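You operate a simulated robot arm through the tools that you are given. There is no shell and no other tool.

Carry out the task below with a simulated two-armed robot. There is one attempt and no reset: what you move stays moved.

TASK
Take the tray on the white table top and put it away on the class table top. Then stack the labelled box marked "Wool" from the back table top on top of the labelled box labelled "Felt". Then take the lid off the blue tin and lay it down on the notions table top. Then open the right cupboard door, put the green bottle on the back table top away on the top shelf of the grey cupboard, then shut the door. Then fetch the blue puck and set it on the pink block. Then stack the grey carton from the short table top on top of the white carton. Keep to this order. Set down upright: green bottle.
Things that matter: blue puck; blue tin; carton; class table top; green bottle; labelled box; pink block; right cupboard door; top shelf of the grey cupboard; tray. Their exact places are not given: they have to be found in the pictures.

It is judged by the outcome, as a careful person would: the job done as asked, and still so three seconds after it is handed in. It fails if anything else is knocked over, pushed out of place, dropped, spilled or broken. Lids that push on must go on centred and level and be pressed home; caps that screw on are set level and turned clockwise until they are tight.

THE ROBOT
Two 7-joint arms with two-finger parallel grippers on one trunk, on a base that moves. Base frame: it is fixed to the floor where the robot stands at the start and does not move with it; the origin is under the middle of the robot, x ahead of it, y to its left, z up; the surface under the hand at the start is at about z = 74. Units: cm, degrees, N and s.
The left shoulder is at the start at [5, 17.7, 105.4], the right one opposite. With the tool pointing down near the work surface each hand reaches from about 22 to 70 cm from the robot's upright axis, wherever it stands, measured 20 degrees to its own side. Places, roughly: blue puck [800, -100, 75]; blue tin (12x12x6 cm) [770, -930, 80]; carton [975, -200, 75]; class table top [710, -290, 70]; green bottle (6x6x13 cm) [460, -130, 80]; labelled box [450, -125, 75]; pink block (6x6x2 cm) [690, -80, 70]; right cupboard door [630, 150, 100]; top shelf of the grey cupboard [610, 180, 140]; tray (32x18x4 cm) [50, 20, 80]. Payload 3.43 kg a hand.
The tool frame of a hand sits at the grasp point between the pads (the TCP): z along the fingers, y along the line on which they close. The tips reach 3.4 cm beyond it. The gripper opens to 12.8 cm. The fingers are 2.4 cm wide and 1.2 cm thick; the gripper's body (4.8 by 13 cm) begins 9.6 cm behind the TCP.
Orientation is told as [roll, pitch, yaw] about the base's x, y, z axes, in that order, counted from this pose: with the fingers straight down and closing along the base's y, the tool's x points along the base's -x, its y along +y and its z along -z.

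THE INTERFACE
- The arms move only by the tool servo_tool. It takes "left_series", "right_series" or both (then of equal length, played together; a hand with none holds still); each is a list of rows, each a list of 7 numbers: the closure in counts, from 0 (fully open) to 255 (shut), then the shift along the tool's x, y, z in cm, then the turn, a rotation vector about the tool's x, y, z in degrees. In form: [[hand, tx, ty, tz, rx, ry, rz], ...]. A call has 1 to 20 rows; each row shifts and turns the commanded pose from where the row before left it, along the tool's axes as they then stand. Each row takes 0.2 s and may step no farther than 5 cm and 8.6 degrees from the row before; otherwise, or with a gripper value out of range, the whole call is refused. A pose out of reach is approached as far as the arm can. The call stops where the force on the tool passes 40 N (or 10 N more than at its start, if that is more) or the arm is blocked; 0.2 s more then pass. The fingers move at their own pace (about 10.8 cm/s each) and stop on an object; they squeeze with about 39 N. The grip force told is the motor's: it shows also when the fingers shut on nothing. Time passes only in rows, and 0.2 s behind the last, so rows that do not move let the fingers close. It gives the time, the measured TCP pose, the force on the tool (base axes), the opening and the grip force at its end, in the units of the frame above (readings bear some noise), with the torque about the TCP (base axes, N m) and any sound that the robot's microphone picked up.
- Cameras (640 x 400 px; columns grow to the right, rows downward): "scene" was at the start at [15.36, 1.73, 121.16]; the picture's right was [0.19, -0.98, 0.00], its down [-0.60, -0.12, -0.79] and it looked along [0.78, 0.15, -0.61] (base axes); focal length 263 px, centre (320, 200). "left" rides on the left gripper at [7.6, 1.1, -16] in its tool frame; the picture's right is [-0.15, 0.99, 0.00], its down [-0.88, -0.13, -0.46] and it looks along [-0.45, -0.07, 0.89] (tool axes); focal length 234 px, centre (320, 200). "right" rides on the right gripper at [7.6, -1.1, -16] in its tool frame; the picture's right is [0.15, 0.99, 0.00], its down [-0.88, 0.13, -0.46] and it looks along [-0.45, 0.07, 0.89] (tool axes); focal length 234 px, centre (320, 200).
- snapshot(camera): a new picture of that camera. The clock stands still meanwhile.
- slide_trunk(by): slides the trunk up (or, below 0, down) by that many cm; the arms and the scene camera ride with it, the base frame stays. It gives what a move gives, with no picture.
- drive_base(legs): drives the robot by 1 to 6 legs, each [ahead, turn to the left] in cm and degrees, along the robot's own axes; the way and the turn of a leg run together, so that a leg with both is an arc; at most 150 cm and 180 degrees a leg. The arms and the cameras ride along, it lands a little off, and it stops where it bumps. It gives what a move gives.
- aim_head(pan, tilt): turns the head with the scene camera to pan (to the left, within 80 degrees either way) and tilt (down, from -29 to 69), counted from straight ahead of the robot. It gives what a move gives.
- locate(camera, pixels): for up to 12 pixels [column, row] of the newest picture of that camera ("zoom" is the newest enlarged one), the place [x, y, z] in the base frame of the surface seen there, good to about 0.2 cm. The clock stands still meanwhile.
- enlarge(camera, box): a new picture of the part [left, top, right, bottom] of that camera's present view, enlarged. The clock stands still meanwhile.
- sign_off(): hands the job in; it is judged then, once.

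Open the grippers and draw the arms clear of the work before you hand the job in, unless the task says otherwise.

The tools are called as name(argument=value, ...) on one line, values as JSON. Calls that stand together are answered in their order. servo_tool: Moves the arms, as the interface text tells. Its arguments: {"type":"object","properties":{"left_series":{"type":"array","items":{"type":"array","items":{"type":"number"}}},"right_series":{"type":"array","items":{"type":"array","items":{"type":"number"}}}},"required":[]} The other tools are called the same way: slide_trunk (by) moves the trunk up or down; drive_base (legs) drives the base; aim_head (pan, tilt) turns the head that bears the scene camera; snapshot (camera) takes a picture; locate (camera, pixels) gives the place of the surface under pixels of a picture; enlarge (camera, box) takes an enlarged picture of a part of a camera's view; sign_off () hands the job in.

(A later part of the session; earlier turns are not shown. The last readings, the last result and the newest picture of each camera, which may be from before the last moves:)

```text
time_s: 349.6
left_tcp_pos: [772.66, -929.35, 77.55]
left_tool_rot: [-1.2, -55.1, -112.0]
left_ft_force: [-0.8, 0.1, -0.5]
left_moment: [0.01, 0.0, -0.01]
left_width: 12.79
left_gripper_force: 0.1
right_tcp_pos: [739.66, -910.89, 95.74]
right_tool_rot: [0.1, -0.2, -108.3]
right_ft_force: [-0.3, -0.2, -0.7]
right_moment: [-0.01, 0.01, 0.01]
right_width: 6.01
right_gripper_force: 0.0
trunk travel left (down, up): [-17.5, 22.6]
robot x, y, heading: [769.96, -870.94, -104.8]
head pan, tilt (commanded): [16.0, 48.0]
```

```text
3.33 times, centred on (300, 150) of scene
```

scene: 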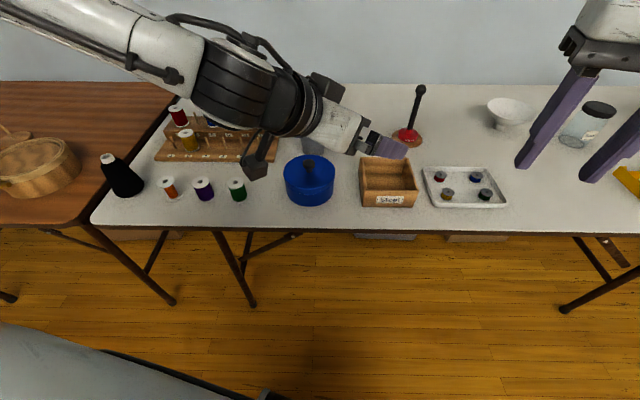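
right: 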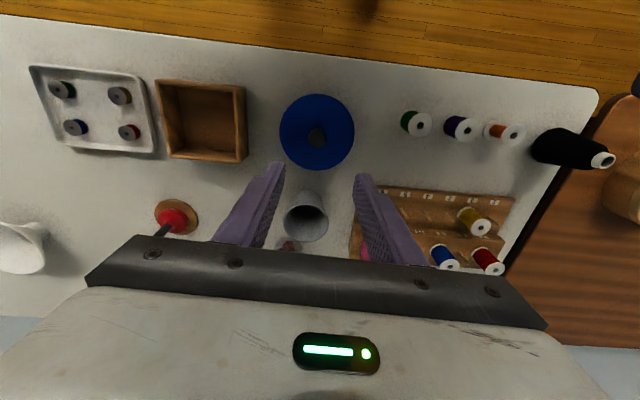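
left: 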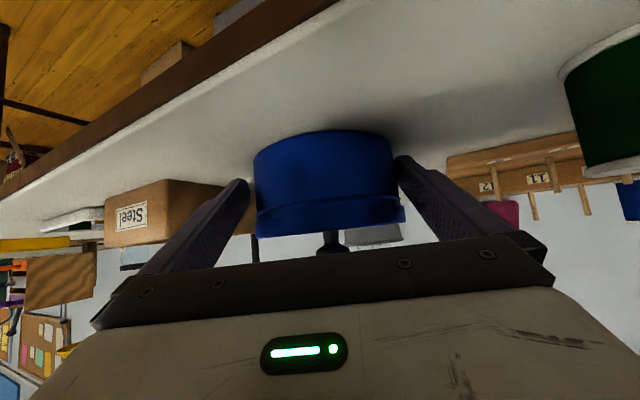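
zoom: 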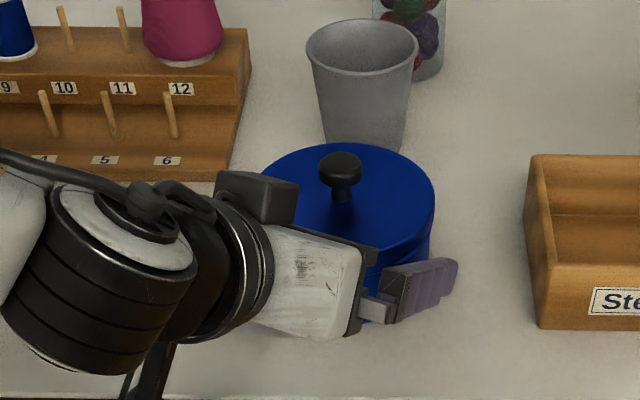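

The tin body is between the fingers at the right height. I close the left gripper on it.

servo_tool(left_series=[[20, 0, 0, 0, 0, 0, 0], [60, 0, 0, 0, 0, 0, 0], [255, 0, 0, 0, 0, 0, 0], [255, 0, 0, 0, 0, 0, 0]])

snapshot(camera="left")

enlarge(camera="scene", box=[220, 90, 380, 210])

```text
time_s: 350.6
left_tcp_pos: [772.67, -929.36, 77.46]
left_tool_rot: [-1.2, -55.1, -112.0]
left_ft_force: [0.2, 0.4, 0.2]
left_moment: [-0.02, -0.06, 0.04]
left_width: 11.28
left_gripper_force: 38.3
right_tcp_pos: [739.78, -911.05, 95.76]
right_tool_rot: [0.1, -0.3, -108.3]
right_ft_force: [-0.2, -0.1, -1.1]
right_moment: [-0.01, 0.02, 0.03]
right_width: 6.04
right_gripper_force: 0.1
trunk travel left (down, up): [-17.5, 22.6]
robot x, y, heading: [769.96, -870.85, -104.6]
head pan, tilt (commanded): [16.0, 48.0]
```

```text
taken
```

left: 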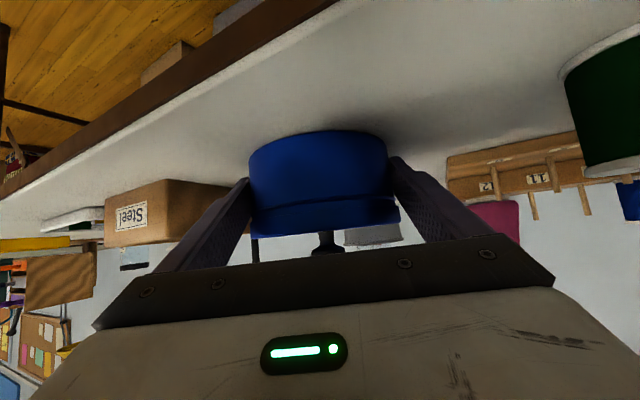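

```text
3.33 times, centred on (300, 150) of scene
```

zoom: 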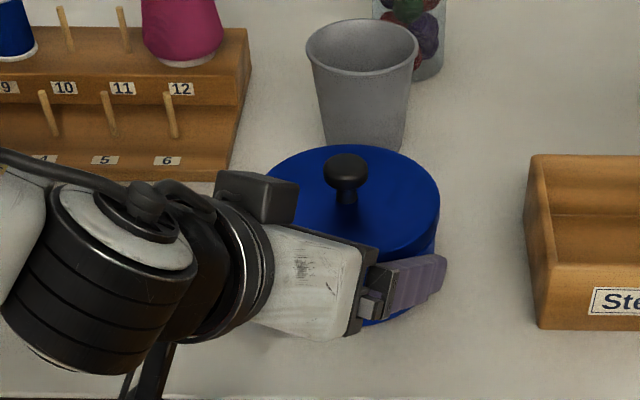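

The body is held (11.3 cm). I locate the knob and move the right hand over toward it at safe height.

locate(camera="zoom", pixels=[[346, 165], [346, 178], [346, 158], [330, 170], [362, 170], [430, 200], [300, 165]])

servo_tool(right_series=[[135, -1, 4.07, 0, 0, 0, 0], [135, -1, 4.07, 0, 0, 0, 0], [135, -1, 4.07, 0, 0, 0, 0], [135, -1, 4.07, 0, 0, 0, 0], [135, -1, 4.07, 0, 0, 0, 0], [135, -1, 4.07, 0, 0, 0, 0], [135, 0, 0, 0, 0, 0, 0]])

snapshot(camera="scene")

```text
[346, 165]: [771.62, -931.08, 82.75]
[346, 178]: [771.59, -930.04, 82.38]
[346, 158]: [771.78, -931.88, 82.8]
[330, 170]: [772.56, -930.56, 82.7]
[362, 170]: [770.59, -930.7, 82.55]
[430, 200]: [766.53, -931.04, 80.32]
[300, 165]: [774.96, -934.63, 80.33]
```

```text
time_s: 352.1
left_tcp_pos: [772.58, -929.29, 77.47]
left_tool_rot: [-1.3, -55.0, -112.0]
left_ft_force: [-0.6, 0.7, 1.1]
left_moment: [-0.02, -0.07, -0.04]
left_width: 11.26
left_gripper_force: 38.6
right_tcp_pos: [761.07, -924.19, 95.78]
right_tool_rot: [-0.1, -0.3, -108.3]
right_ft_force: [-0.4, 0.2, 1.0]
right_moment: [0.01, 0.02, 0.0]
right_width: 6.03
right_gripper_force: 0.0
trunk travel left (down, up): [-17.5, 22.6]
robot x, y, heading: [769.87, -871.04, -104.8]
head pan, tilt (commanded): [16.0, 48.0]
```

```text
taken
```

scene: 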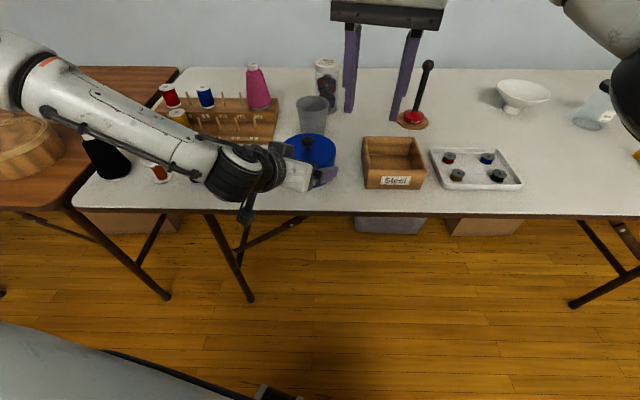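

The knob is at (771.6,-930.8). I continue the remaining 12 cm.

servo_tool(right_series=[[135, -0.73, 3.02, 0, 0, 0, 0], [135, -0.73, 3.02, 0, 0, 0, 0], [135, -0.73, 3.02, 0, 0, 0, 0], [135, -0.73, 3.02, 0, 0, 0, 0], [135, 0, 0, 0, 0, 0, 0]])

snapshot(camera="scene")

snapshot(camera="right")

```text
time_s: 353.6
left_tcp_pos: [772.66, -929.38, 77.57]
left_tool_rot: [-1.1, -55.0, -112.1]
left_ft_force: [0.8, 0.0, -0.4]
left_moment: [-0.02, -0.07, -0.01]
left_width: 11.25
left_gripper_force: 38.9
right_tcp_pos: [760.91, -926.01, 95.34]
right_tool_rot: [1.9, -0.2, -112.3]
right_ft_force: [0.3, 0.7, 0.1]
right_moment: [-0.01, 0.03, -0.02]
right_width: 6.01
right_gripper_force: 0.0
right hand out of reach, approached as far as the arm can: row 1, 2, 3, 4
trunk travel left (down, up): [-17.5, 22.6]
robot x, y, heading: [770.11, -871.15, -104.8]
head pan, tilt (commanded): [16.0, 48.0]
stopped in row 5 (right hand): the arm was blocked; the commanded pose is now the measured one
```

```text
taken
```

scene: 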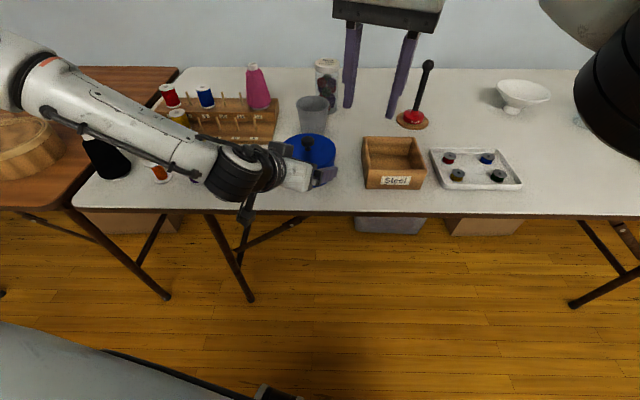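

```text
taken
```

right: 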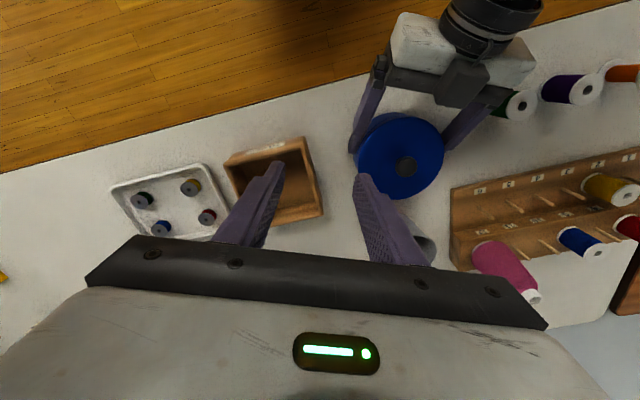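

The right arm is limited with this yaw; I turn the right hand 60° clockwise (the direction it tolerates) and retry.

servo_tool(right_series=[[135, 0, -1.5, -0.5, 0, 0, 4], [135, 0, 0, 0, 0, 0, 8.5], [135, 0, 0, 0, 0, 0, 8.5], [135, 0, 0, 0, 0, 0, 8.5], [135, 0, 0, 0, 0, 0, 8.5], [135, 0, 0, 0, 0, 0, 8.5], [135, 0, 0, 0, 0, 0, 8.5], [135, 0, 0, 0, 0, 0, 8.5], [135, 0, 0, 0, 0, 0, 0]])

```text
time_s: 355.6
left_tcp_pos: [772.69, -929.31, 77.5]
left_tool_rot: [-1.3, -55.1, -112.0]
left_ft_force: [0.6, -0.4, 0.5]
left_moment: [-0.06, -0.1, 0.08]
left_width: 11.26
left_gripper_force: 38.5
right_tcp_pos: [759.99, -925.29, 95.82]
right_tool_rot: [1.0, 1.4, -175.5]
right_ft_force: [-0.2, -0.5, -1.2]
right_moment: [0.01, -0.01, 0.01]
right_width: 6.03
right_gripper_force: 0.2
trunk travel left (down, up): [-17.5, 22.6]
robot x, y, heading: [769.56, -871.06, -104.6]
head pan, tilt (commanded): [16.0, 48.0]
```

Yaw is -175.5° now. I move to the knob with levelling.

servo_tool(right_series=[[135, 2.79, 1.58, 0, 0.5, -0.7, 0], [135, 2.79, 1.58, 0, 0.5, -0.7, 0], [135, 2.79, 1.58, 0, 0, 0, 0], [135, 2.79, 1.58, 0, 0, 0, 0], [135, 0, 0, 0, 0, 0, 0]])

snapshot(camera="right")

snapshot(camera="scene")

```text
time_s: 356.9
left_tcp_pos: [772.67, -929.36, 77.52]
left_tool_rot: [-1.0, -55.1, -112.2]
left_ft_force: [-0.1, 1.3, 0.4]
left_moment: [-0.05, -0.07, -0.03]
left_width: 11.24
left_gripper_force: 38.7
right_tcp_pos: [761.98, -925.66, 95.0]
right_tool_rot: [0.6, 1.7, 180.1]
right_ft_force: [0.7, -0.1, -0.1]
right_moment: [0.0, -0.04, 0.01]
right_width: 6.02
right_gripper_force: 0.2
right hand out of reach, approached as far as the arm can: row 1, 2, 3, 4
trunk travel left (down, up): [-17.5, 22.6]
robot x, y, heading: [770.06, -871.14, -104.5]
head pan, tilt (commanded): [16.0, 48.0]
stopped in row 5 (right hand): the arm was blocked; the commanded pose is now the measured one
```

```text
taken
```

right: 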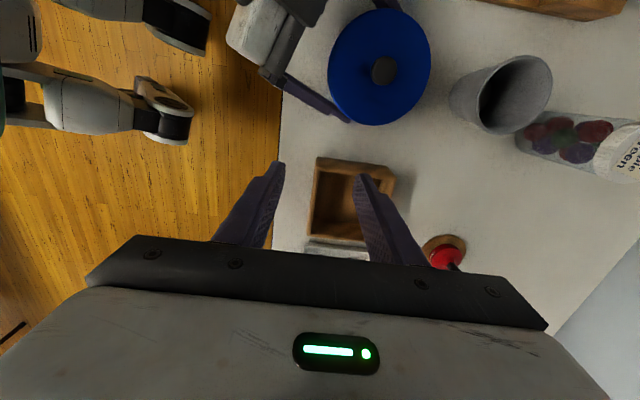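

```text
taken
```

scene: 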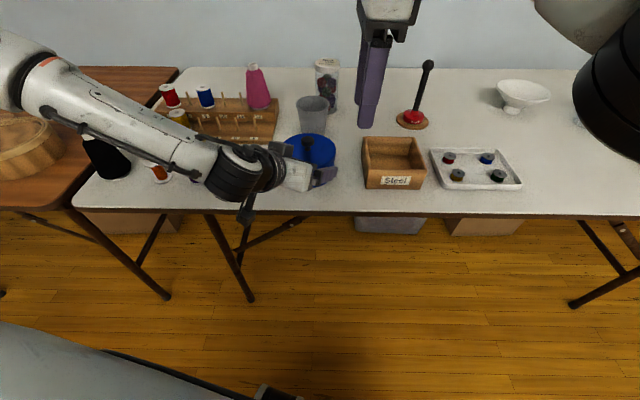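

The right hand can't cross my centre line upright, but tilted 40° (coming from the right, above) it can. I turn it 15° more clockwise and tilt it 40°.

servo_tool(right_series=[[135, -1, -1, 0, 0, 0, 7.5], [135, 0, 0, 0, 0, 0, 7.5], [135, 0, 0, 0, 0, 8, 0], [135, 0, 0, 0, 0, 8, 0], [135, 0, 0, 0, 0, 8, 0], [135, 0, 0, 0, 0, 8, 0], [135, 0, 0, 0, 0, 8, 0], [135, 0, 0, 0, 0, 0, 0]])

snapshot(camera="scene")

snapshot(camera="right")

```text
time_s: 358.8
left_tcp_pos: [772.71, -929.32, 77.37]
left_tool_rot: [-1.2, -55.2, -112.0]
left_ft_force: [0.6, 0.7, 0.9]
left_moment: [-0.09, -0.13, 0.0]
left_width: 11.25
left_gripper_force: 39.4
right_tcp_pos: [761.33, -924.52, 95.06]
right_tool_rot: [0.3, 41.8, 165.5]
right_ft_force: [-0.1, -0.5, -0.1]
right_moment: [0.01, 0.0, 0.03]
right_width: 6.02
right_gripper_force: 0.0
trunk travel left (down, up): [-17.5, 22.6]
robot x, y, heading: [769.95, -871.35, -104.9]
head pan, tilt (commanded): [16.0, 48.0]
heard: snap
```

```text
taken
```

scene: 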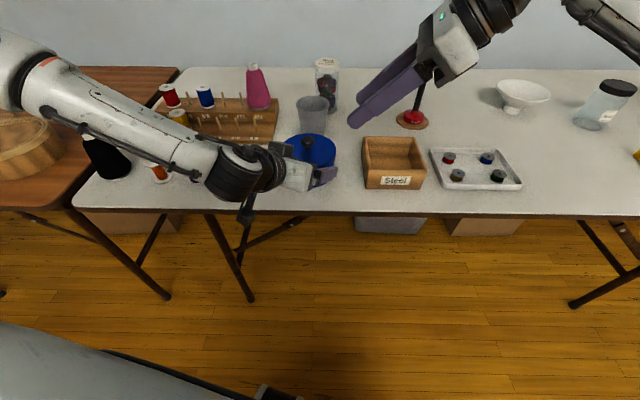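

```text
taken
```

right: 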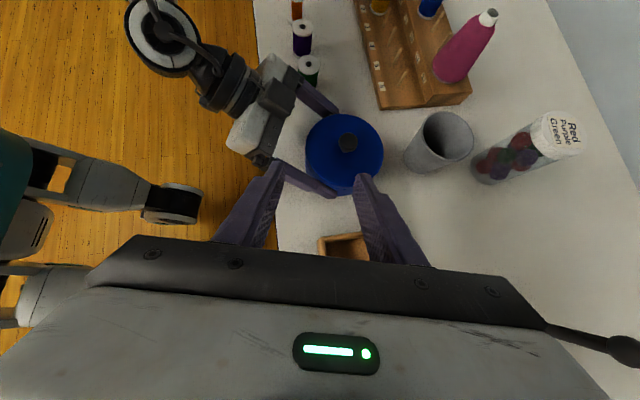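

I heard a "snap". I look closely at the tin and surroundings.

enlarge(camera="scene", box=[250, 100, 410, 220])

snapshot(camera="left")

enlarge(camera="right", box=[260, 90, 440, 220])

```text
3.33 times, centred on (330, 160) of scene
```

zoom: 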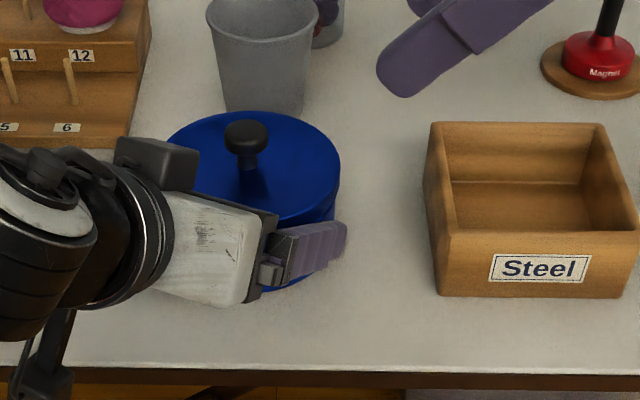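

```text
taken
```

left: 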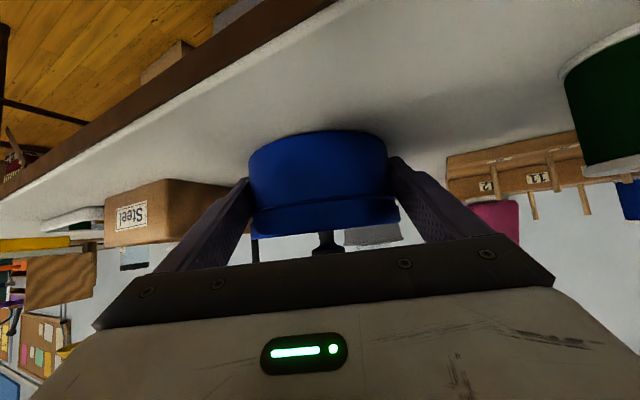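

```text
3.08 times, centred on (350, 155) of right
```

zoom: 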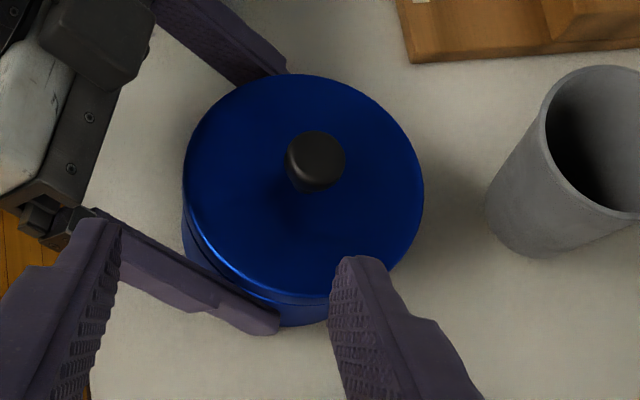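

The tin looks unchanged (lid still on). I locate the knob again and move the tilted right hand to the pre-grasp point.

locate(camera="zoom", pixels=[[316, 160], [316, 175], [300, 160], [335, 160], [316, 140], [240, 150], [400, 200], [240, 250]])

servo_tool(right_series=[[135, -0.09, 1.15, 2.32, 0, 0, 0], [135, -0.09, 1.15, 2.32, 0, 0, 0], [135, -0.09, 1.15, 2.32, 0, 0, 0], [135, 0, 0, 0, 0, 0, 0]])

snapshot(camera="right")

enlarge(camera="scene", box=[250, 80, 410, 200])

```text
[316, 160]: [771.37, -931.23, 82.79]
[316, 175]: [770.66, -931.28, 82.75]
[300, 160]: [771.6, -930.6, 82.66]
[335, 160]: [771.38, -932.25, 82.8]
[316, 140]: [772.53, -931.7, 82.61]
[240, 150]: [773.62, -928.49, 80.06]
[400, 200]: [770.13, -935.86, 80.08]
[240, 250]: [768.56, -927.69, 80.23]
```

```text
time_s: 359.8
left_tcp_pos: [772.6, -929.29, 77.6]
left_tool_rot: [-1.2, -55.1, -111.9]
left_ft_force: [0.4, 0.3, 1.2]
left_moment: [-0.06, -0.12, -0.02]
left_width: 11.24
left_gripper_force: 38.9
right_tcp_pos: [764.48, -928.95, 89.41]
right_tool_rot: [0.2, 41.7, 165.3]
right_ft_force: [0.4, 1.4, -0.5]
right_moment: [0.03, 0.03, 0.0]
right_width: 6.04
right_gripper_force: 0.0
trunk travel left (down, up): [-17.5, 22.6]
robot x, y, heading: [769.97, -871.09, -104.6]
head pan, tilt (commanded): [16.0, 48.0]
```

```text
taken
```

right: 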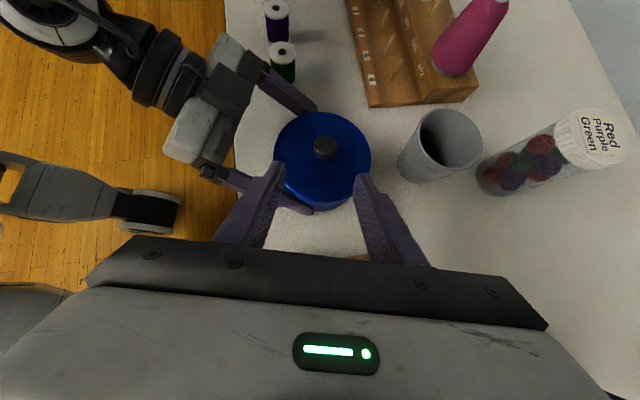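

```text
3.33 times, centred on (330, 140) of scene
```

zoom: 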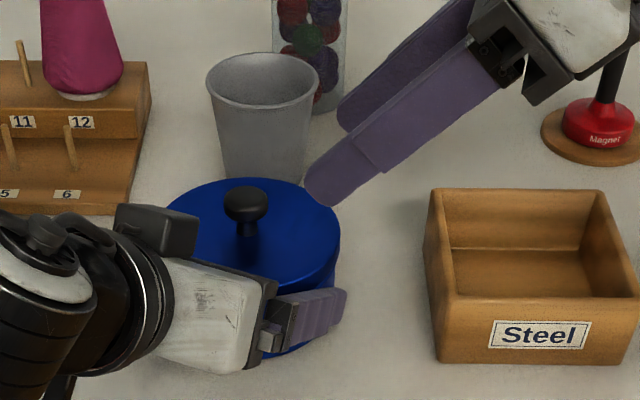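

The knob is nearly on the approach axis. I advance 7.9 cm with slight corrections and check before closing.

servo_tool(right_series=[[135, 0.15, 0.14, 2, 0, 0, 0], [135, 0.15, 0.14, 2, 0, 0, 0], [135, 0.15, 0.14, 2, 0, 0, 0], [135, 0, 0, 1.2, 0, 0, 0], [135, 0, 0, 0.7, 0, 0, 0], [135, 0, 0, 0, 0, 0, 0]])

snapshot(camera="right")

enlarge(camera="scene", box=[250, 80, 410, 200])

```text
time_s: 361.1
left_tcp_pos: [772.66, -929.36, 77.58]
left_tool_rot: [-1.2, -55.2, -112.0]
left_ft_force: [1.1, 1.0, 3.5]
left_moment: [-0.07, -0.19, 0.09]
left_width: 11.21
left_gripper_force: 39.4
right_tcp_pos: [769.97, -930.88, 83.95]
right_tool_rot: [0.2, 41.7, 165.5]
right_ft_force: [-0.1, 0.6, 0.1]
right_moment: [-0.01, 0.02, -0.01]
right_width: 6.04
right_gripper_force: 0.0
trunk travel left (down, up): [-17.5, 22.6]
robot x, y, heading: [769.69, -870.93, -105.0]
head pan, tilt (commanded): [16.0, 48.0]
```

```text
taken
```

right: 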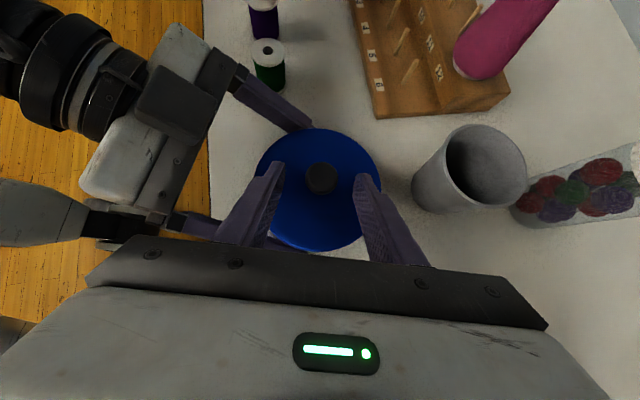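

```text
3.33 times, centred on (330, 140) of scene
```

zoom: 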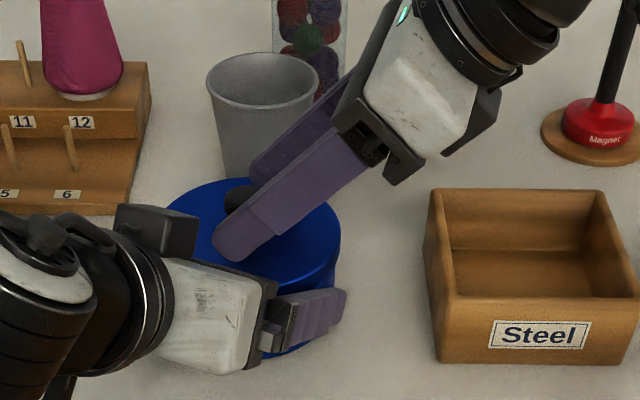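

The knob is between the right fingers. I close them.

servo_tool(right_series=[[200, 0, 0, 0, 0, 0, 0], [255, 0, 0, 0, 0, 0, 0], [255, 0, 0, 0, 0, 0, 0]])

snapshot(camera="right")

```text
time_s: 361.9
left_tcp_pos: [772.68, -929.35, 77.52]
left_tool_rot: [-1.2, -55.3, -112.0]
left_ft_force: [1.0, 2.1, 2.1]
left_moment: [-0.22, -0.23, 0.0]
left_width: 11.18
left_gripper_force: 39.0
right_tcp_pos: [769.99, -930.95, 84.03]
right_tool_rot: [0.3, 41.8, 165.5]
right_ft_force: [1.5, -2.0, 0.2]
right_moment: [-0.06, -0.04, -0.03]
right_width: 2.49
right_gripper_force: 38.9
trunk travel left (down, up): [-17.5, 22.6]
robot x, y, heading: [769.98, -870.92, -104.7]
head pan, tilt (commanded): [16.0, 48.0]
```

```text
taken
```

right: 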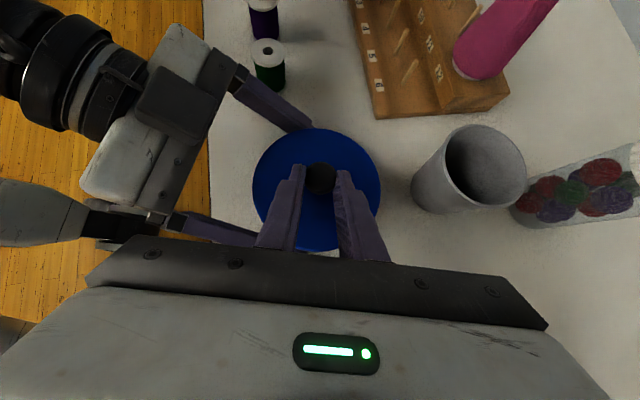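

Knob gripped (2.5 cm). With the left hand holding the body I pull straight up 1.5 cm in small steps.

servo_tool(left_series=[[255, 0, 0, 0, 0, 0, 0], [255, 0, 0, 0, 0, 0, 0], [255, 0, 0, 0, 0, 0, 0], [255, 0, 0, 0, 0, 0, 0], [255, 0, 0, 0, 0, 0, 0], [255, 0, 0, 0, 0, 0, 0]], right_series=[[255, 0.2, 0, -0.224, 0, 0, 0], [255, 0.2, 0, -0.224, 0, 0, 0], [255, 0.2, 0, -0.224, 0, 0, 0], [255, 0.2, 0, -0.224, 0, 0, 0], [255, 0.2, 0, -0.224, 0, 0, 0], [255, 0, 0, 0, 0, 0, 0]])

snapshot(camera="left")

enlarge(camera="scene", box=[250, 80, 410, 200])

```text
time_s: 363.4
left_tcp_pos: [772.65, -929.34, 77.53]
left_tool_rot: [-1.1, -55.2, -112.0]
left_ft_force: [-1.1, 1.5, 2.7]
left_moment: [-0.12, -0.17, 0.05]
left_width: 11.19
left_gripper_force: 39.2
right_tcp_pos: [770.11, -930.82, 85.39]
right_tool_rot: [0.3, 41.7, 165.5]
right_ft_force: [0.1, -1.2, -0.3]
right_moment: [-0.01, -0.01, 0.02]
right_width: 2.48
right_gripper_force: 38.8
trunk travel left (down, up): [-17.5, 22.6]
robot x, y, heading: [770.26, -870.56, -104.8]
head pan, tilt (commanded): [16.0, 48.0]
```

```text
taken
```

left: 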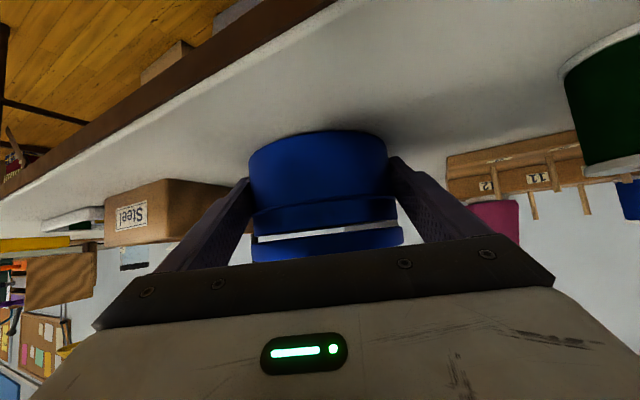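

```text
3.33 times, centred on (330, 140) of scene
```

zoom: 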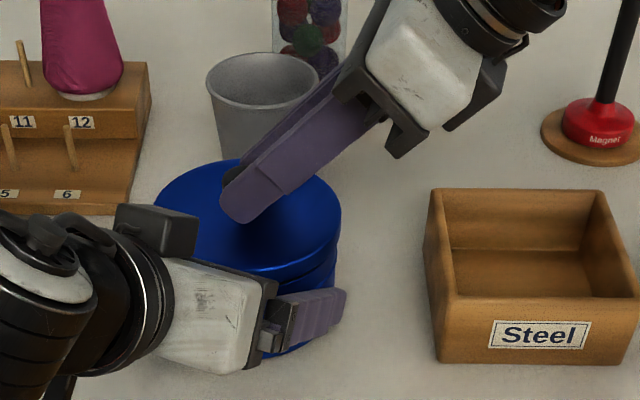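

The lid is separating (white gap in the left-hand view). I lift it another 8 cm.

servo_tool(right_series=[[255, 0.8, 0, -0.9, 0, 0, 0], [255, 1.07, 0, -1.19, 0, 0, 0], [255, 1.07, 0, -1.19, 0, 0, 0], [255, 1.07, 0, -1.19, 0, 0, 0], [255, 1.07, 0, -1.19, 0, 0, 0], [255, 0.8, 0, -0.9, 0, 0, 0], [255, 0, 0, 0, 0, 0, 0]])

snapshot(camera="scene")

snapshot(camera="left")

```text
time_s: 364.9
left_tcp_pos: [772.67, -929.31, 77.36]
left_tool_rot: [-1.2, -55.1, -112.1]
left_ft_force: [0.7, 2.6, 4.6]
left_moment: [-0.12, -0.17, 0.07]
left_width: 11.16
left_gripper_force: 39.5
right_tcp_pos: [770.07, -930.68, 94.38]
right_tool_rot: [0.3, 41.7, 165.6]
right_ft_force: [0.5, 0.2, -0.5]
right_moment: [0.0, 0.01, 0.03]
right_width: 2.49
right_gripper_force: 39.2
trunk travel left (down, up): [-17.5, 22.6]
robot x, y, heading: [770.39, -871.38, -104.9]
head pan, tilt (commanded): [16.0, 48.0]
```

```text
taken
```

scene: 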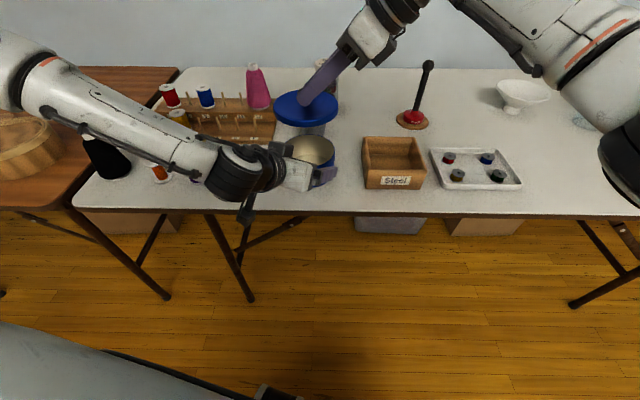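

```text
taken
```

left: 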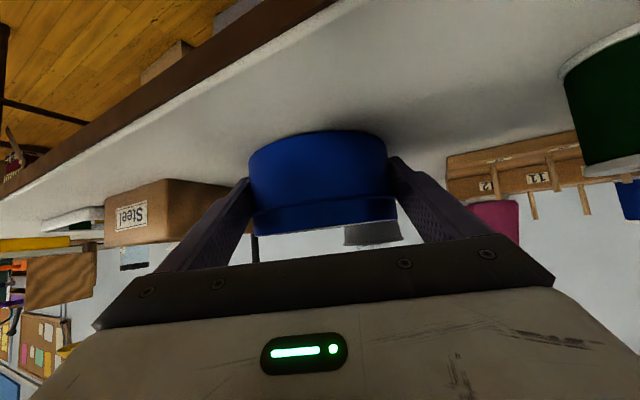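

The lid is off. I open the left hand and withdraw it back along its approach.

servo_tool(left_series=[[120, 0, 0, 0, 0, 0, 0], [40, 0, 0, 0, 0, 0, 0], [0, 0, 0, 0, 0, 0, 0], [0, 0, 0, 0, 0, 0, 0], [0, 0, 0, -1, 0, 0, 0], [0, 0, 0, -2, 0, 0, 0], [0, 0, 0, -2.5, 0, 0, 0], [0, 0, 0, -2.5, 0, 0, 0], [0, 0, 0, 0, 0, 0, 0]])

snapshot(camera="scene")

```text
time_s: 366.9
left_tcp_pos: [775.24, -923.49, 82.26]
left_tool_rot: [-1.2, -55.2, -112.0]
left_ft_force: [0.0, -0.3, -0.2]
left_moment: [0.01, -0.03, -0.01]
left_width: 12.79
left_gripper_force: 0.1
right_tcp_pos: [769.93, -930.74, 94.15]
right_tool_rot: [0.2, 41.7, 165.5]
right_ft_force: [0.6, -0.2, 0.1]
right_moment: [0.02, 0.04, 0.01]
right_width: 2.47
right_gripper_force: 39.3
trunk travel left (down, up): [-17.5, 22.6]
robot x, y, heading: [770.27, -871.14, -104.9]
head pan, tilt (commanded): [16.0, 48.0]
```

```text
taken
```

scene: 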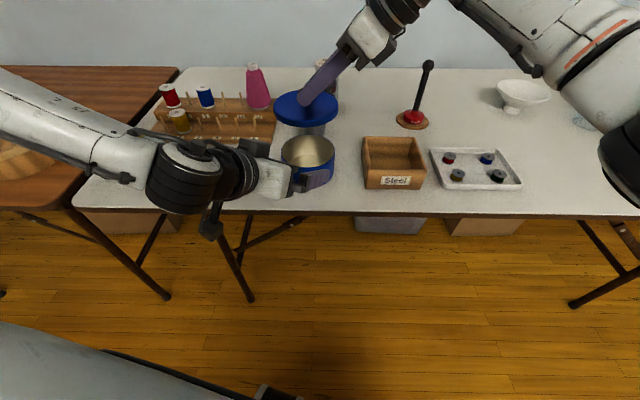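

The open tin stands free. The lid is above the left fingers, so I first raise the right hand 9 cm, then raise the left hand 9 cm.

servo_tool(right_series=[[255, 1.0, 0, -1.12, 0, 0, 0], [255, 1.25, 0, -1.4, 0, 0, 0], [255, 1.25, 0, -1.4, 0, 0, 0], [255, 1.25, 0, -1.4, 0, 0, 0], [255, 1.25, 0, -1.4, 0, 0, 0], [255, 0, 0, 0, 0, 0, 0]])

servo_tool(left_series=[[0, -1.85, 0, -1.29, 0, 0, 0], [0, -1.85, 0, -1.29, 0, 0, 0], [0, -1.85, 0, -1.29, 0, 0, 0], [0, -1.85, 0, -1.29, 0, 0, 0], [0, 0, 0, 0, 0, 0, 0]])

snapshot(camera="scene")

```text
time_s: 368.4
left_tcp_pos: [775.37, -923.36, 82.08]
left_tool_rot: [-1.1, -55.1, -111.9]
left_ft_force: [0.5, 0.5, -0.6]
left_moment: [0.0, 0.0, 0.02]
left_width: 12.81
left_gripper_force: 0.1
right_tcp_pos: [770.0, -930.41, 103.27]
right_tool_rot: [0.2, 41.8, 165.4]
right_ft_force: [0.1, 1.3, 0.2]
right_moment: [-0.05, 0.04, 0.02]
right_width: 2.46
right_gripper_force: 38.6
right hand out of reach, approached as far as the arm can: row 5
trunk travel left (down, up): [-17.5, 22.6]
robot x, y, heading: [770.36, -871.04, -104.8]
head pan, tilt (commanded): [16.0, 48.0]
```

```text
time_s: 369.6
left_tcp_pos: [775.46, -923.42, 91.16]
left_tool_rot: [-1.2, -55.2, -112.0]
left_ft_force: [-0.2, -0.1, 0.2]
left_moment: [-0.01, -0.01, -0.02]
left_width: 12.83
left_gripper_force: 0.2
right_tcp_pos: [769.98, -930.48, 103.17]
right_tool_rot: [0.2, 41.7, 165.3]
right_ft_force: [0.5, 0.3, -0.8]
right_moment: [-0.02, 0.01, 0.0]
right_width: 2.45
right_gripper_force: 39.5
trunk travel left (down, up): [-17.5, 22.6]
robot x, y, heading: [769.77, -871.08, -104.7]
head pan, tilt (commanded): [16.0, 48.0]
```

```text
taken
```

scene: 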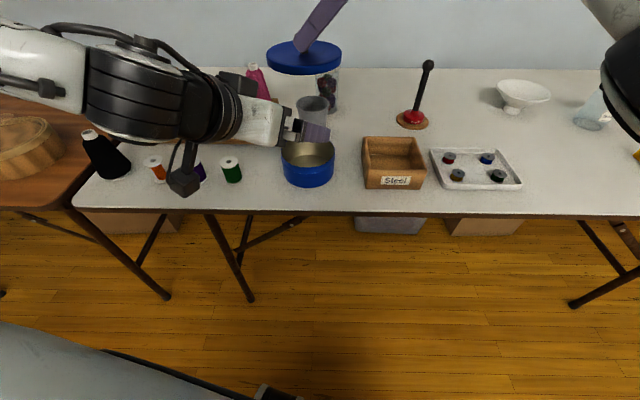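

Both hands are clear of the tin. I raise the trunk 15 cm, back off 20 cm and drive to stand in front of the free spot at x≈712.

slide_trunk(by=15)

drive_base(legs=[[-20, 0], [0, -49], [68, 0]])

aim_head(pan=60, tilt=40)

snapshot(camera="scene")

```text
time_s: 371.3
left_tcp_pos: [775.44, -923.28, 106.14]
left_tool_rot: [-1.2, -55.2, -112.0]
left_ft_force: [-0.1, -0.2, 0.3]
left_moment: [-0.01, 0.03, -0.01]
left_width: 12.79
left_gripper_force: 0.2
right_tcp_pos: [769.99, -930.55, 118.16]
right_tool_rot: [0.2, 41.6, 165.4]
right_ft_force: [0.2, -0.5, 0.4]
right_moment: [-0.02, -0.01, 0.01]
right_width: 2.47
right_gripper_force: 39.0
trunk travel left (down, up): [-32.5, 7.6]
robot x, y, heading: [769.61, -871.12, -104.8]
head pan, tilt (commanded): [16.0, 48.0]
```

```text
time_s: 378.5
left_tcp_pos: [678.49, -920.38, 106.18]
left_tool_rot: [-1.2, -55.1, -160.7]
left_ft_force: [-0.9, 0.3, -0.1]
left_moment: [-0.01, 0.01, 0.02]
left_width: 12.8
left_gripper_force: 0.0
right_tcp_pos: [669.41, -921.07, 118.18]
right_tool_rot: [0.2, 41.7, 116.5]
right_ft_force: [-0.3, 0.2, 0.3]
right_moment: [0.0, 0.0, -0.01]
right_width: 2.54
right_gripper_force: 38.7
trunk travel left (down, up): [-32.5, 7.6]
robot x, y, heading: [714.11, -881.36, -153.7]
head pan, tilt (commanded): [16.0, 48.0]
```

```text
time_s: 379.6
left_tcp_pos: [678.39, -920.47, 106.08]
left_tool_rot: [-1.2, -55.1, -160.8]
left_ft_force: [0.3, -0.1, 0.0]
left_moment: [0.02, 0.0, 0.0]
left_width: 12.79
left_gripper_force: 0.1
right_tcp_pos: [669.31, -920.96, 118.16]
right_tool_rot: [0.1, 41.7, 116.6]
right_ft_force: [0.0, 0.0, 0.1]
right_moment: [0.02, 0.01, -0.02]
right_width: 2.54
right_gripper_force: 38.4
trunk travel left (down, up): [-32.5, 7.6]
robot x, y, heading: [714.08, -881.84, -153.4]
head pan, tilt (commanded): [60.0, 40.0]
```

```text
taken
```

scene: 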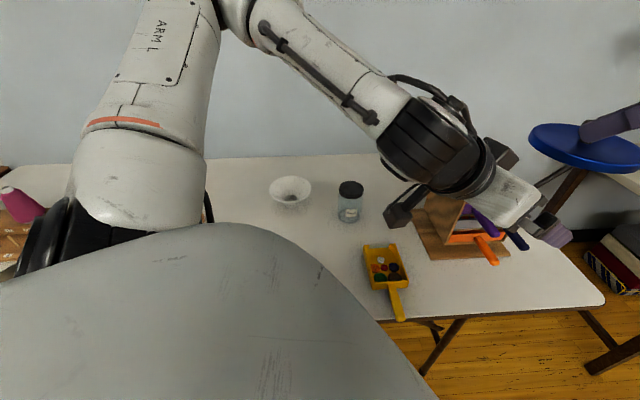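

I turn left 63.5° to face the table and look at the free spot.

drive_base(legs=[[0, 63.5]])

aim_head(pan=0, tilt=45)

snapshot(camera="scene")

```text
time_s: 382.8
left_tcp_pos: [732.92, -930.75, 106.27]
left_tool_rot: [-1.2, -55.0, -97.0]
left_ft_force: [1.0, -0.4, -0.4]
left_moment: [0.0, 0.02, -0.01]
left_width: 12.79
left_gripper_force: 0.0
right_tcp_pos: [729.5, -939.26, 118.26]
right_tool_rot: [0.1, 41.6, -179.5]
right_ft_force: [0.3, 0.8, -0.9]
right_moment: [0.0, 0.01, 0.0]
right_width: 2.53
right_gripper_force: 39.1
trunk travel left (down, up): [-32.5, 7.6]
robot x, y, heading: [713.53, -881.87, -89.7]
head pan, tilt (commanded): [60.0, 40.0]
```

```text
time_s: 384.1
left_tcp_pos: [733.03, -930.86, 106.05]
left_tool_rot: [-1.3, -55.1, -97.1]
left_ft_force: [0.1, -0.1, -1.0]
left_moment: [0.02, 0.02, 0.02]
left_width: 12.78
left_gripper_force: 0.0
right_tcp_pos: [729.54, -939.36, 118.24]
right_tool_rot: [0.2, 41.6, -179.6]
right_ft_force: [0.6, -0.2, -0.4]
right_moment: [-0.02, 0.01, 0.0]
right_width: 2.53
right_gripper_force: 39.0
trunk travel left (down, up): [-32.5, 7.6]
robot x, y, heading: [714.15, -881.71, -89.9]
head pan, tilt (commanded): [0.0, 45.0]
```

```text
taken
```

scene: 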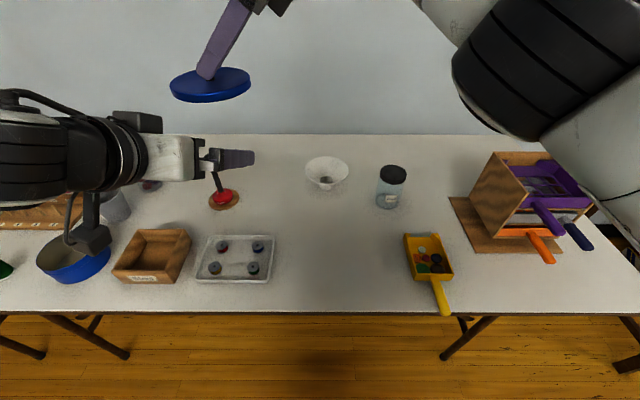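

There is a large free area around (340,245). I locate it and the neighbours.

locate(camera="scene", pixels=[[340, 245], [330, 260], [280, 245], [400, 245], [326, 185], [390, 205], [340, 300], [238, 165], [240, 150], [220, 172], [223, 195], [275, 275]])

```text
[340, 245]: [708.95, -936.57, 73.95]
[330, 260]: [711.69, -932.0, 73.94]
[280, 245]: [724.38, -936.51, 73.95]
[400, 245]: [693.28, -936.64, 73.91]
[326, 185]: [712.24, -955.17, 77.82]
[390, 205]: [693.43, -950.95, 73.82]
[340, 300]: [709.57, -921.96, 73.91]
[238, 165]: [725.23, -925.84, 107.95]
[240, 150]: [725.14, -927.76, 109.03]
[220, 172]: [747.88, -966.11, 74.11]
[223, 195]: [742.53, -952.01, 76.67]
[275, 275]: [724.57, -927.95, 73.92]
```

The free area is centred near (709,-936). I bring the left hand back to upright and higher, then move the lid over the spot.

servo_tool(left_series=[[0, -2.7, 0, -1.9, 0, 0, 0], [0, -2.7, 0, -1.9, 0, 0, 0], [0, -2.7, 0, -1.9, 0, 0, 0], [0, 0, 0, 0, 0, 7.86, 0], [0, 0, 0, 0, 0, 7.86, 0], [0, 0, 0, 0, 0, 7.86, 0], [0, 0, 0, 0, 0, 7.86, 0], [0, 0, 0, 0, 0, 7.86, 0], [0, 0, 0, 0, 0, 7.86, 0], [0, 0, 0, 0, 0, 7.86, 0], [0, 3, 3, 0, 0, 0, 0], [0, 3, 3, 0, 0, 0, 0]], right_series=[[255, 0, 0, 0, 0, 0, 0], [255, -2.79, -0.59, -2.48, 0, 0, 0], [255, -2.79, -0.59, -2.48, 0, 0, 0], [255, -2.79, -0.59, -2.48, 0, 0, 0], [255, -2.79, -0.59, -2.48, 0, 0, 0], [255, -2.79, -0.59, -2.48, 0, 0, 0], [255, -2.79, -0.59, -2.48, 0, 0, 0], [255, 0, 0, 0, 0, 0, 0], [255, 0, 0, 0, 0, 0, 0], [255, 0, 0, 0, 0, 0, 0], [255, 0, 0, 0, 0, 0, 0], [255, 0, 0, 0, 0, 0, 0]])

snapshot(camera="scene")

```text
time_s: 386.7
left_tcp_pos: [742.07, -925.39, 117.61]
left_tool_rot: [-0.7, 0.0, -97.8]
left_ft_force: [0.0, 0.6, -0.6]
left_moment: [-0.04, -0.02, 0.0]
left_width: 12.81
left_gripper_force: 0.0
left hand out of reach, approached as far as the arm can: row 10
right_tcp_pos: [707.06, -935.85, 118.12]
right_tool_rot: [0.4, 41.7, -179.5]
right_ft_force: [-0.1, 0.3, -0.4]
right_moment: [0.0, 0.04, -0.02]
right_width: 2.56
right_gripper_force: 39.3
trunk travel left (down, up): [-32.5, 7.6]
robot x, y, heading: [714.0, -881.95, -89.9]
head pan, tilt (commanded): [0.0, 45.0]
```

```text
taken
```

scene: 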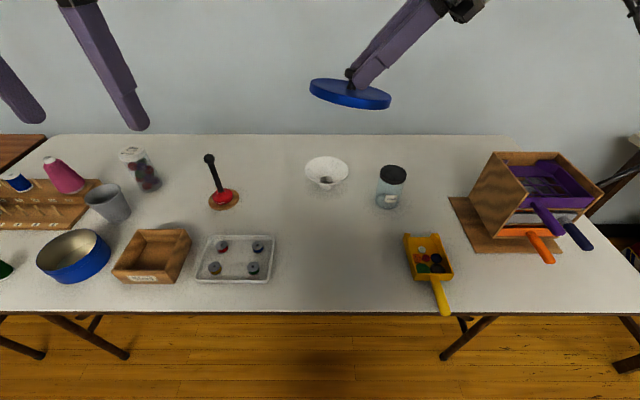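

The lid over the spot looks slightly tilted; I check it by locating its edge points.

enlarge(camera="scene", box=[290, 50, 410, 130])

locate(camera="zoom", pixels=[[115, 185], [525, 265], [300, 250], [330, 190], [160, 215], [480, 290], [320, 282], [200, 170]])

```text
5.00 times, centred on (350, 90) of scene
```

zoom: 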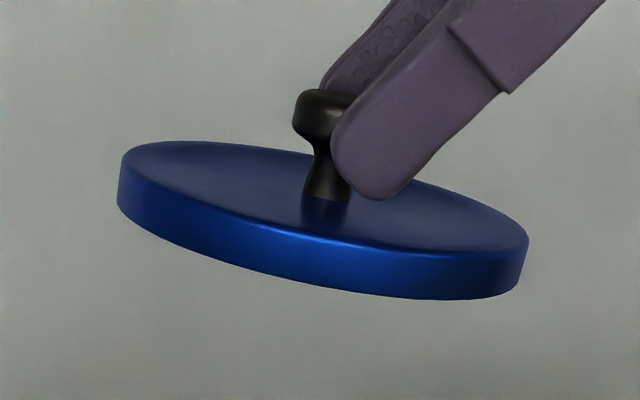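

```text
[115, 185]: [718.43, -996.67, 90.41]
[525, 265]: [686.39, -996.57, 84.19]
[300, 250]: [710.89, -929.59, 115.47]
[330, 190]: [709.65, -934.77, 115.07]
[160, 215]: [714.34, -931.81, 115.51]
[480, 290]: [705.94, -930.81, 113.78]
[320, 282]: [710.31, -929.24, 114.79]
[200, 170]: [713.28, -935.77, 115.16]
```

The lid pivoted ~11° in the grip (right side low). I turn the hand -11.5° about its closing axis to level the lid, then lower the trunk 20 cm.

servo_tool(right_series=[[255, 0, 0, 0, 0, -3.8, 0], [255, 0, 0, 0, 0, -3.8, 0], [255, 0, 0, 0, 0, -3.8, 0], [255, 0, 0, 0, 0, 0, 0]])

slide_trunk(by=-20)

snapshot(camera="scene")

```text
time_s: 387.7
left_tcp_pos: [742.03, -925.68, 117.58]
left_tool_rot: [-0.7, -0.1, -97.9]
left_ft_force: [0.7, -0.1, -0.3]
left_moment: [0.0, -0.03, 0.0]
left_width: 12.79
left_gripper_force: 0.0
right_tcp_pos: [707.1, -935.93, 118.09]
right_tool_rot: [0.2, 30.4, -179.6]
right_ft_force: [-0.2, 0.9, -0.1]
right_moment: [0.03, 0.03, 0.01]
right_width: 2.56
right_gripper_force: 38.9
trunk travel left (down, up): [-32.5, 7.6]
robot x, y, heading: [714.08, -881.72, -90.0]
head pan, tilt (commanded): [0.0, 45.0]
```

```text
time_s: 389.9
left_tcp_pos: [741.9, -925.66, 97.58]
left_tool_rot: [-0.7, -0.1, -97.9]
left_ft_force: [0.3, -0.2, -0.1]
left_moment: [0.0, -0.01, 0.01]
left_width: 12.8
left_gripper_force: 0.1
right_tcp_pos: [706.94, -935.77, 98.16]
right_tool_rot: [0.1, 30.3, -179.6]
right_ft_force: [0.4, 0.5, 0.2]
right_moment: [-0.02, -0.05, -0.02]
right_width: 2.56
right_gripper_force: 38.6
trunk travel left (down, up): [-12.5, 27.6]
robot x, y, heading: [714.08, -882.28, -90.0]
head pan, tilt (commanded): [0.0, 45.0]
```

```text
taken
```

scene: 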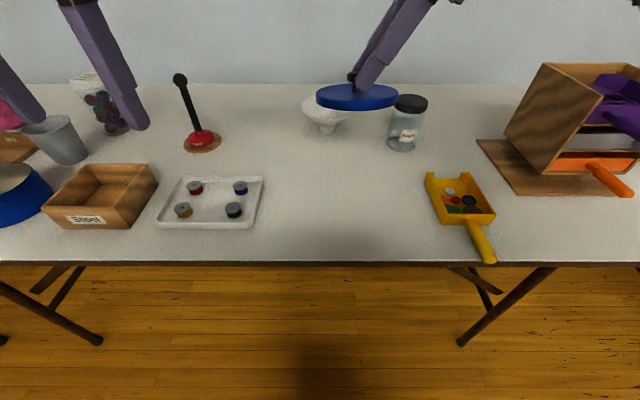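

The lid is level. I lower it straight down 17 cm by the arm.

servo_tool(right_series=[[255, -1.26, 0, 2.16, 0, 0, 0], [255, -1.26, 0, 2.16, 0, 0, 0], [255, -1.26, 0, 2.16, 0, 0, 0], [255, -1.26, 0, 2.16, 0, 0, 0], [255, -1.26, 0, 2.16, 0, 0, 0], [255, -1.26, 0, 2.16, 0, 0, 0], [255, -1.0, 0, 1.7, 0, 0, 0], [255, 0, 0, 0, 0, 0, 0]])

enlarge(camera="scene", box=[260, 80, 460, 220])

```text
time_s: 391.6
left_tcp_pos: [741.97, -925.52, 97.53]
left_tool_rot: [-0.6, 0.0, -97.9]
left_ft_force: [0.0, 0.1, 0.2]
left_moment: [-0.02, 0.01, -0.01]
left_width: 12.78
left_gripper_force: 0.0
right_tcp_pos: [707.22, -935.88, 81.17]
right_tool_rot: [0.3, 30.3, -179.6]
right_ft_force: [-0.1, 0.3, -0.3]
right_moment: [0.02, 0.02, 0.02]
right_width: 2.56
right_gripper_force: 39.4
trunk travel left (down, up): [-12.5, 27.6]
robot x, y, heading: [714.35, -881.59, -89.9]
head pan, tilt (commanded): [0.0, 45.0]
```

```text
2.86 times, centred on (360, 150) of scene
```

zoom: 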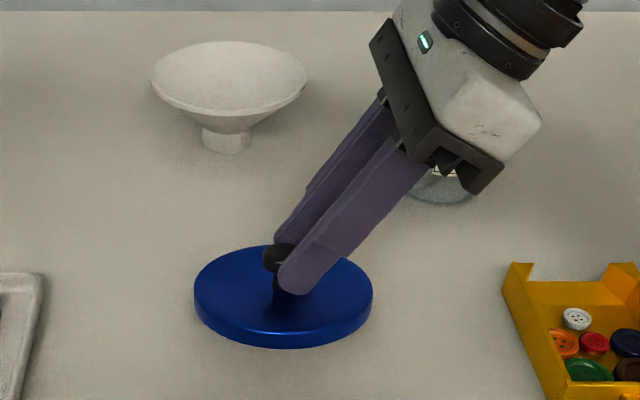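

About 2 cm above the table. I continue in small steps until contact.

servo_tool(right_series=[[255, -0.4, 0, 0.69, 0, 0, 0], [255, -0.25, 0, 0.43, 0, 0, 0], [255, -0.15, 0, 0.26, 0, 0, 0], [255, 0, 0, 0, 0, 0, 0]])

enlarge(camera="scene", box=[260, 80, 460, 220])

```text
time_s: 392.6
left_tcp_pos: [741.89, -925.51, 97.7]
left_tool_rot: [-0.7, -0.2, -97.9]
left_ft_force: [-0.8, 0.6, -0.6]
left_moment: [-0.01, -0.02, 0.04]
left_width: 12.82
left_gripper_force: 0.1
right_tcp_pos: [707.18, -935.83, 79.8]
right_tool_rot: [0.4, 30.5, -179.3]
right_ft_force: [1.0, 4.5, 13.1]
right_moment: [-0.39, -0.43, 0.2]
right_width: 2.55
right_gripper_force: 38.9
trunk travel left (down, up): [-12.5, 27.6]
robot x, y, heading: [713.99, -882.02, -89.6]
head pan, tilt (commanded): [0.0, 45.0]
```

```text
2.86 times, centred on (360, 150) of scene
```

zoom: 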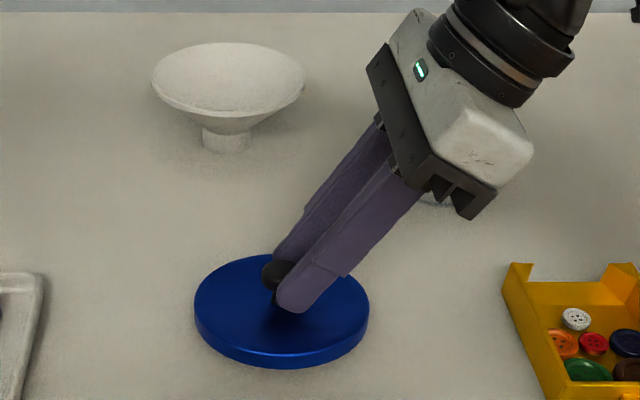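

Contact (13 N). I open the fingers and withdraw along the hand's axis.

servo_tool(right_series=[[190, 0, 0, 0, 0, 0, 0], [150, 0, 0, 0, 0, 0, 0], [110, 0, 0, 0, 0, 0, 0], [110, 0, 0, -1, 0, 0, 0], [110, 0, 0, -2, 0, 0, 0], [110, 0, 0, -3, 0, 0, 0], [110, 0, 0, -4, 0, 0, 0], [110, 0, 0, -4, 0, 0, 0]])

enlarge(camera="scene", box=[260, 80, 460, 220])

```text
time_s: 394.4
left_tcp_pos: [741.99, -925.5, 97.56]
left_tool_rot: [-0.6, -0.1, -97.9]
left_ft_force: [-0.4, 0.2, 0.2]
left_moment: [-0.03, -0.02, 0.0]
left_width: 12.8
left_gripper_force: 0.1
right_tcp_pos: [700.06, -935.56, 91.77]
right_tool_rot: [0.2, 30.3, -179.6]
right_ft_force: [-0.6, 0.4, 0.6]
right_moment: [0.01, -0.01, 0.0]
right_width: 7.27
right_gripper_force: 0.0
trunk travel left (down, up): [-12.5, 27.6]
robot x, y, heading: [714.18, -881.89, -89.7]
head pan, tilt (commanded): [0.0, 45.0]
```

```text
2.86 times, centred on (360, 150) of scene
```

zoom: 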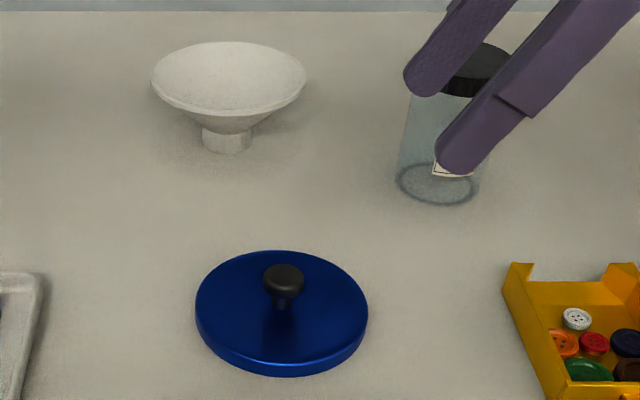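

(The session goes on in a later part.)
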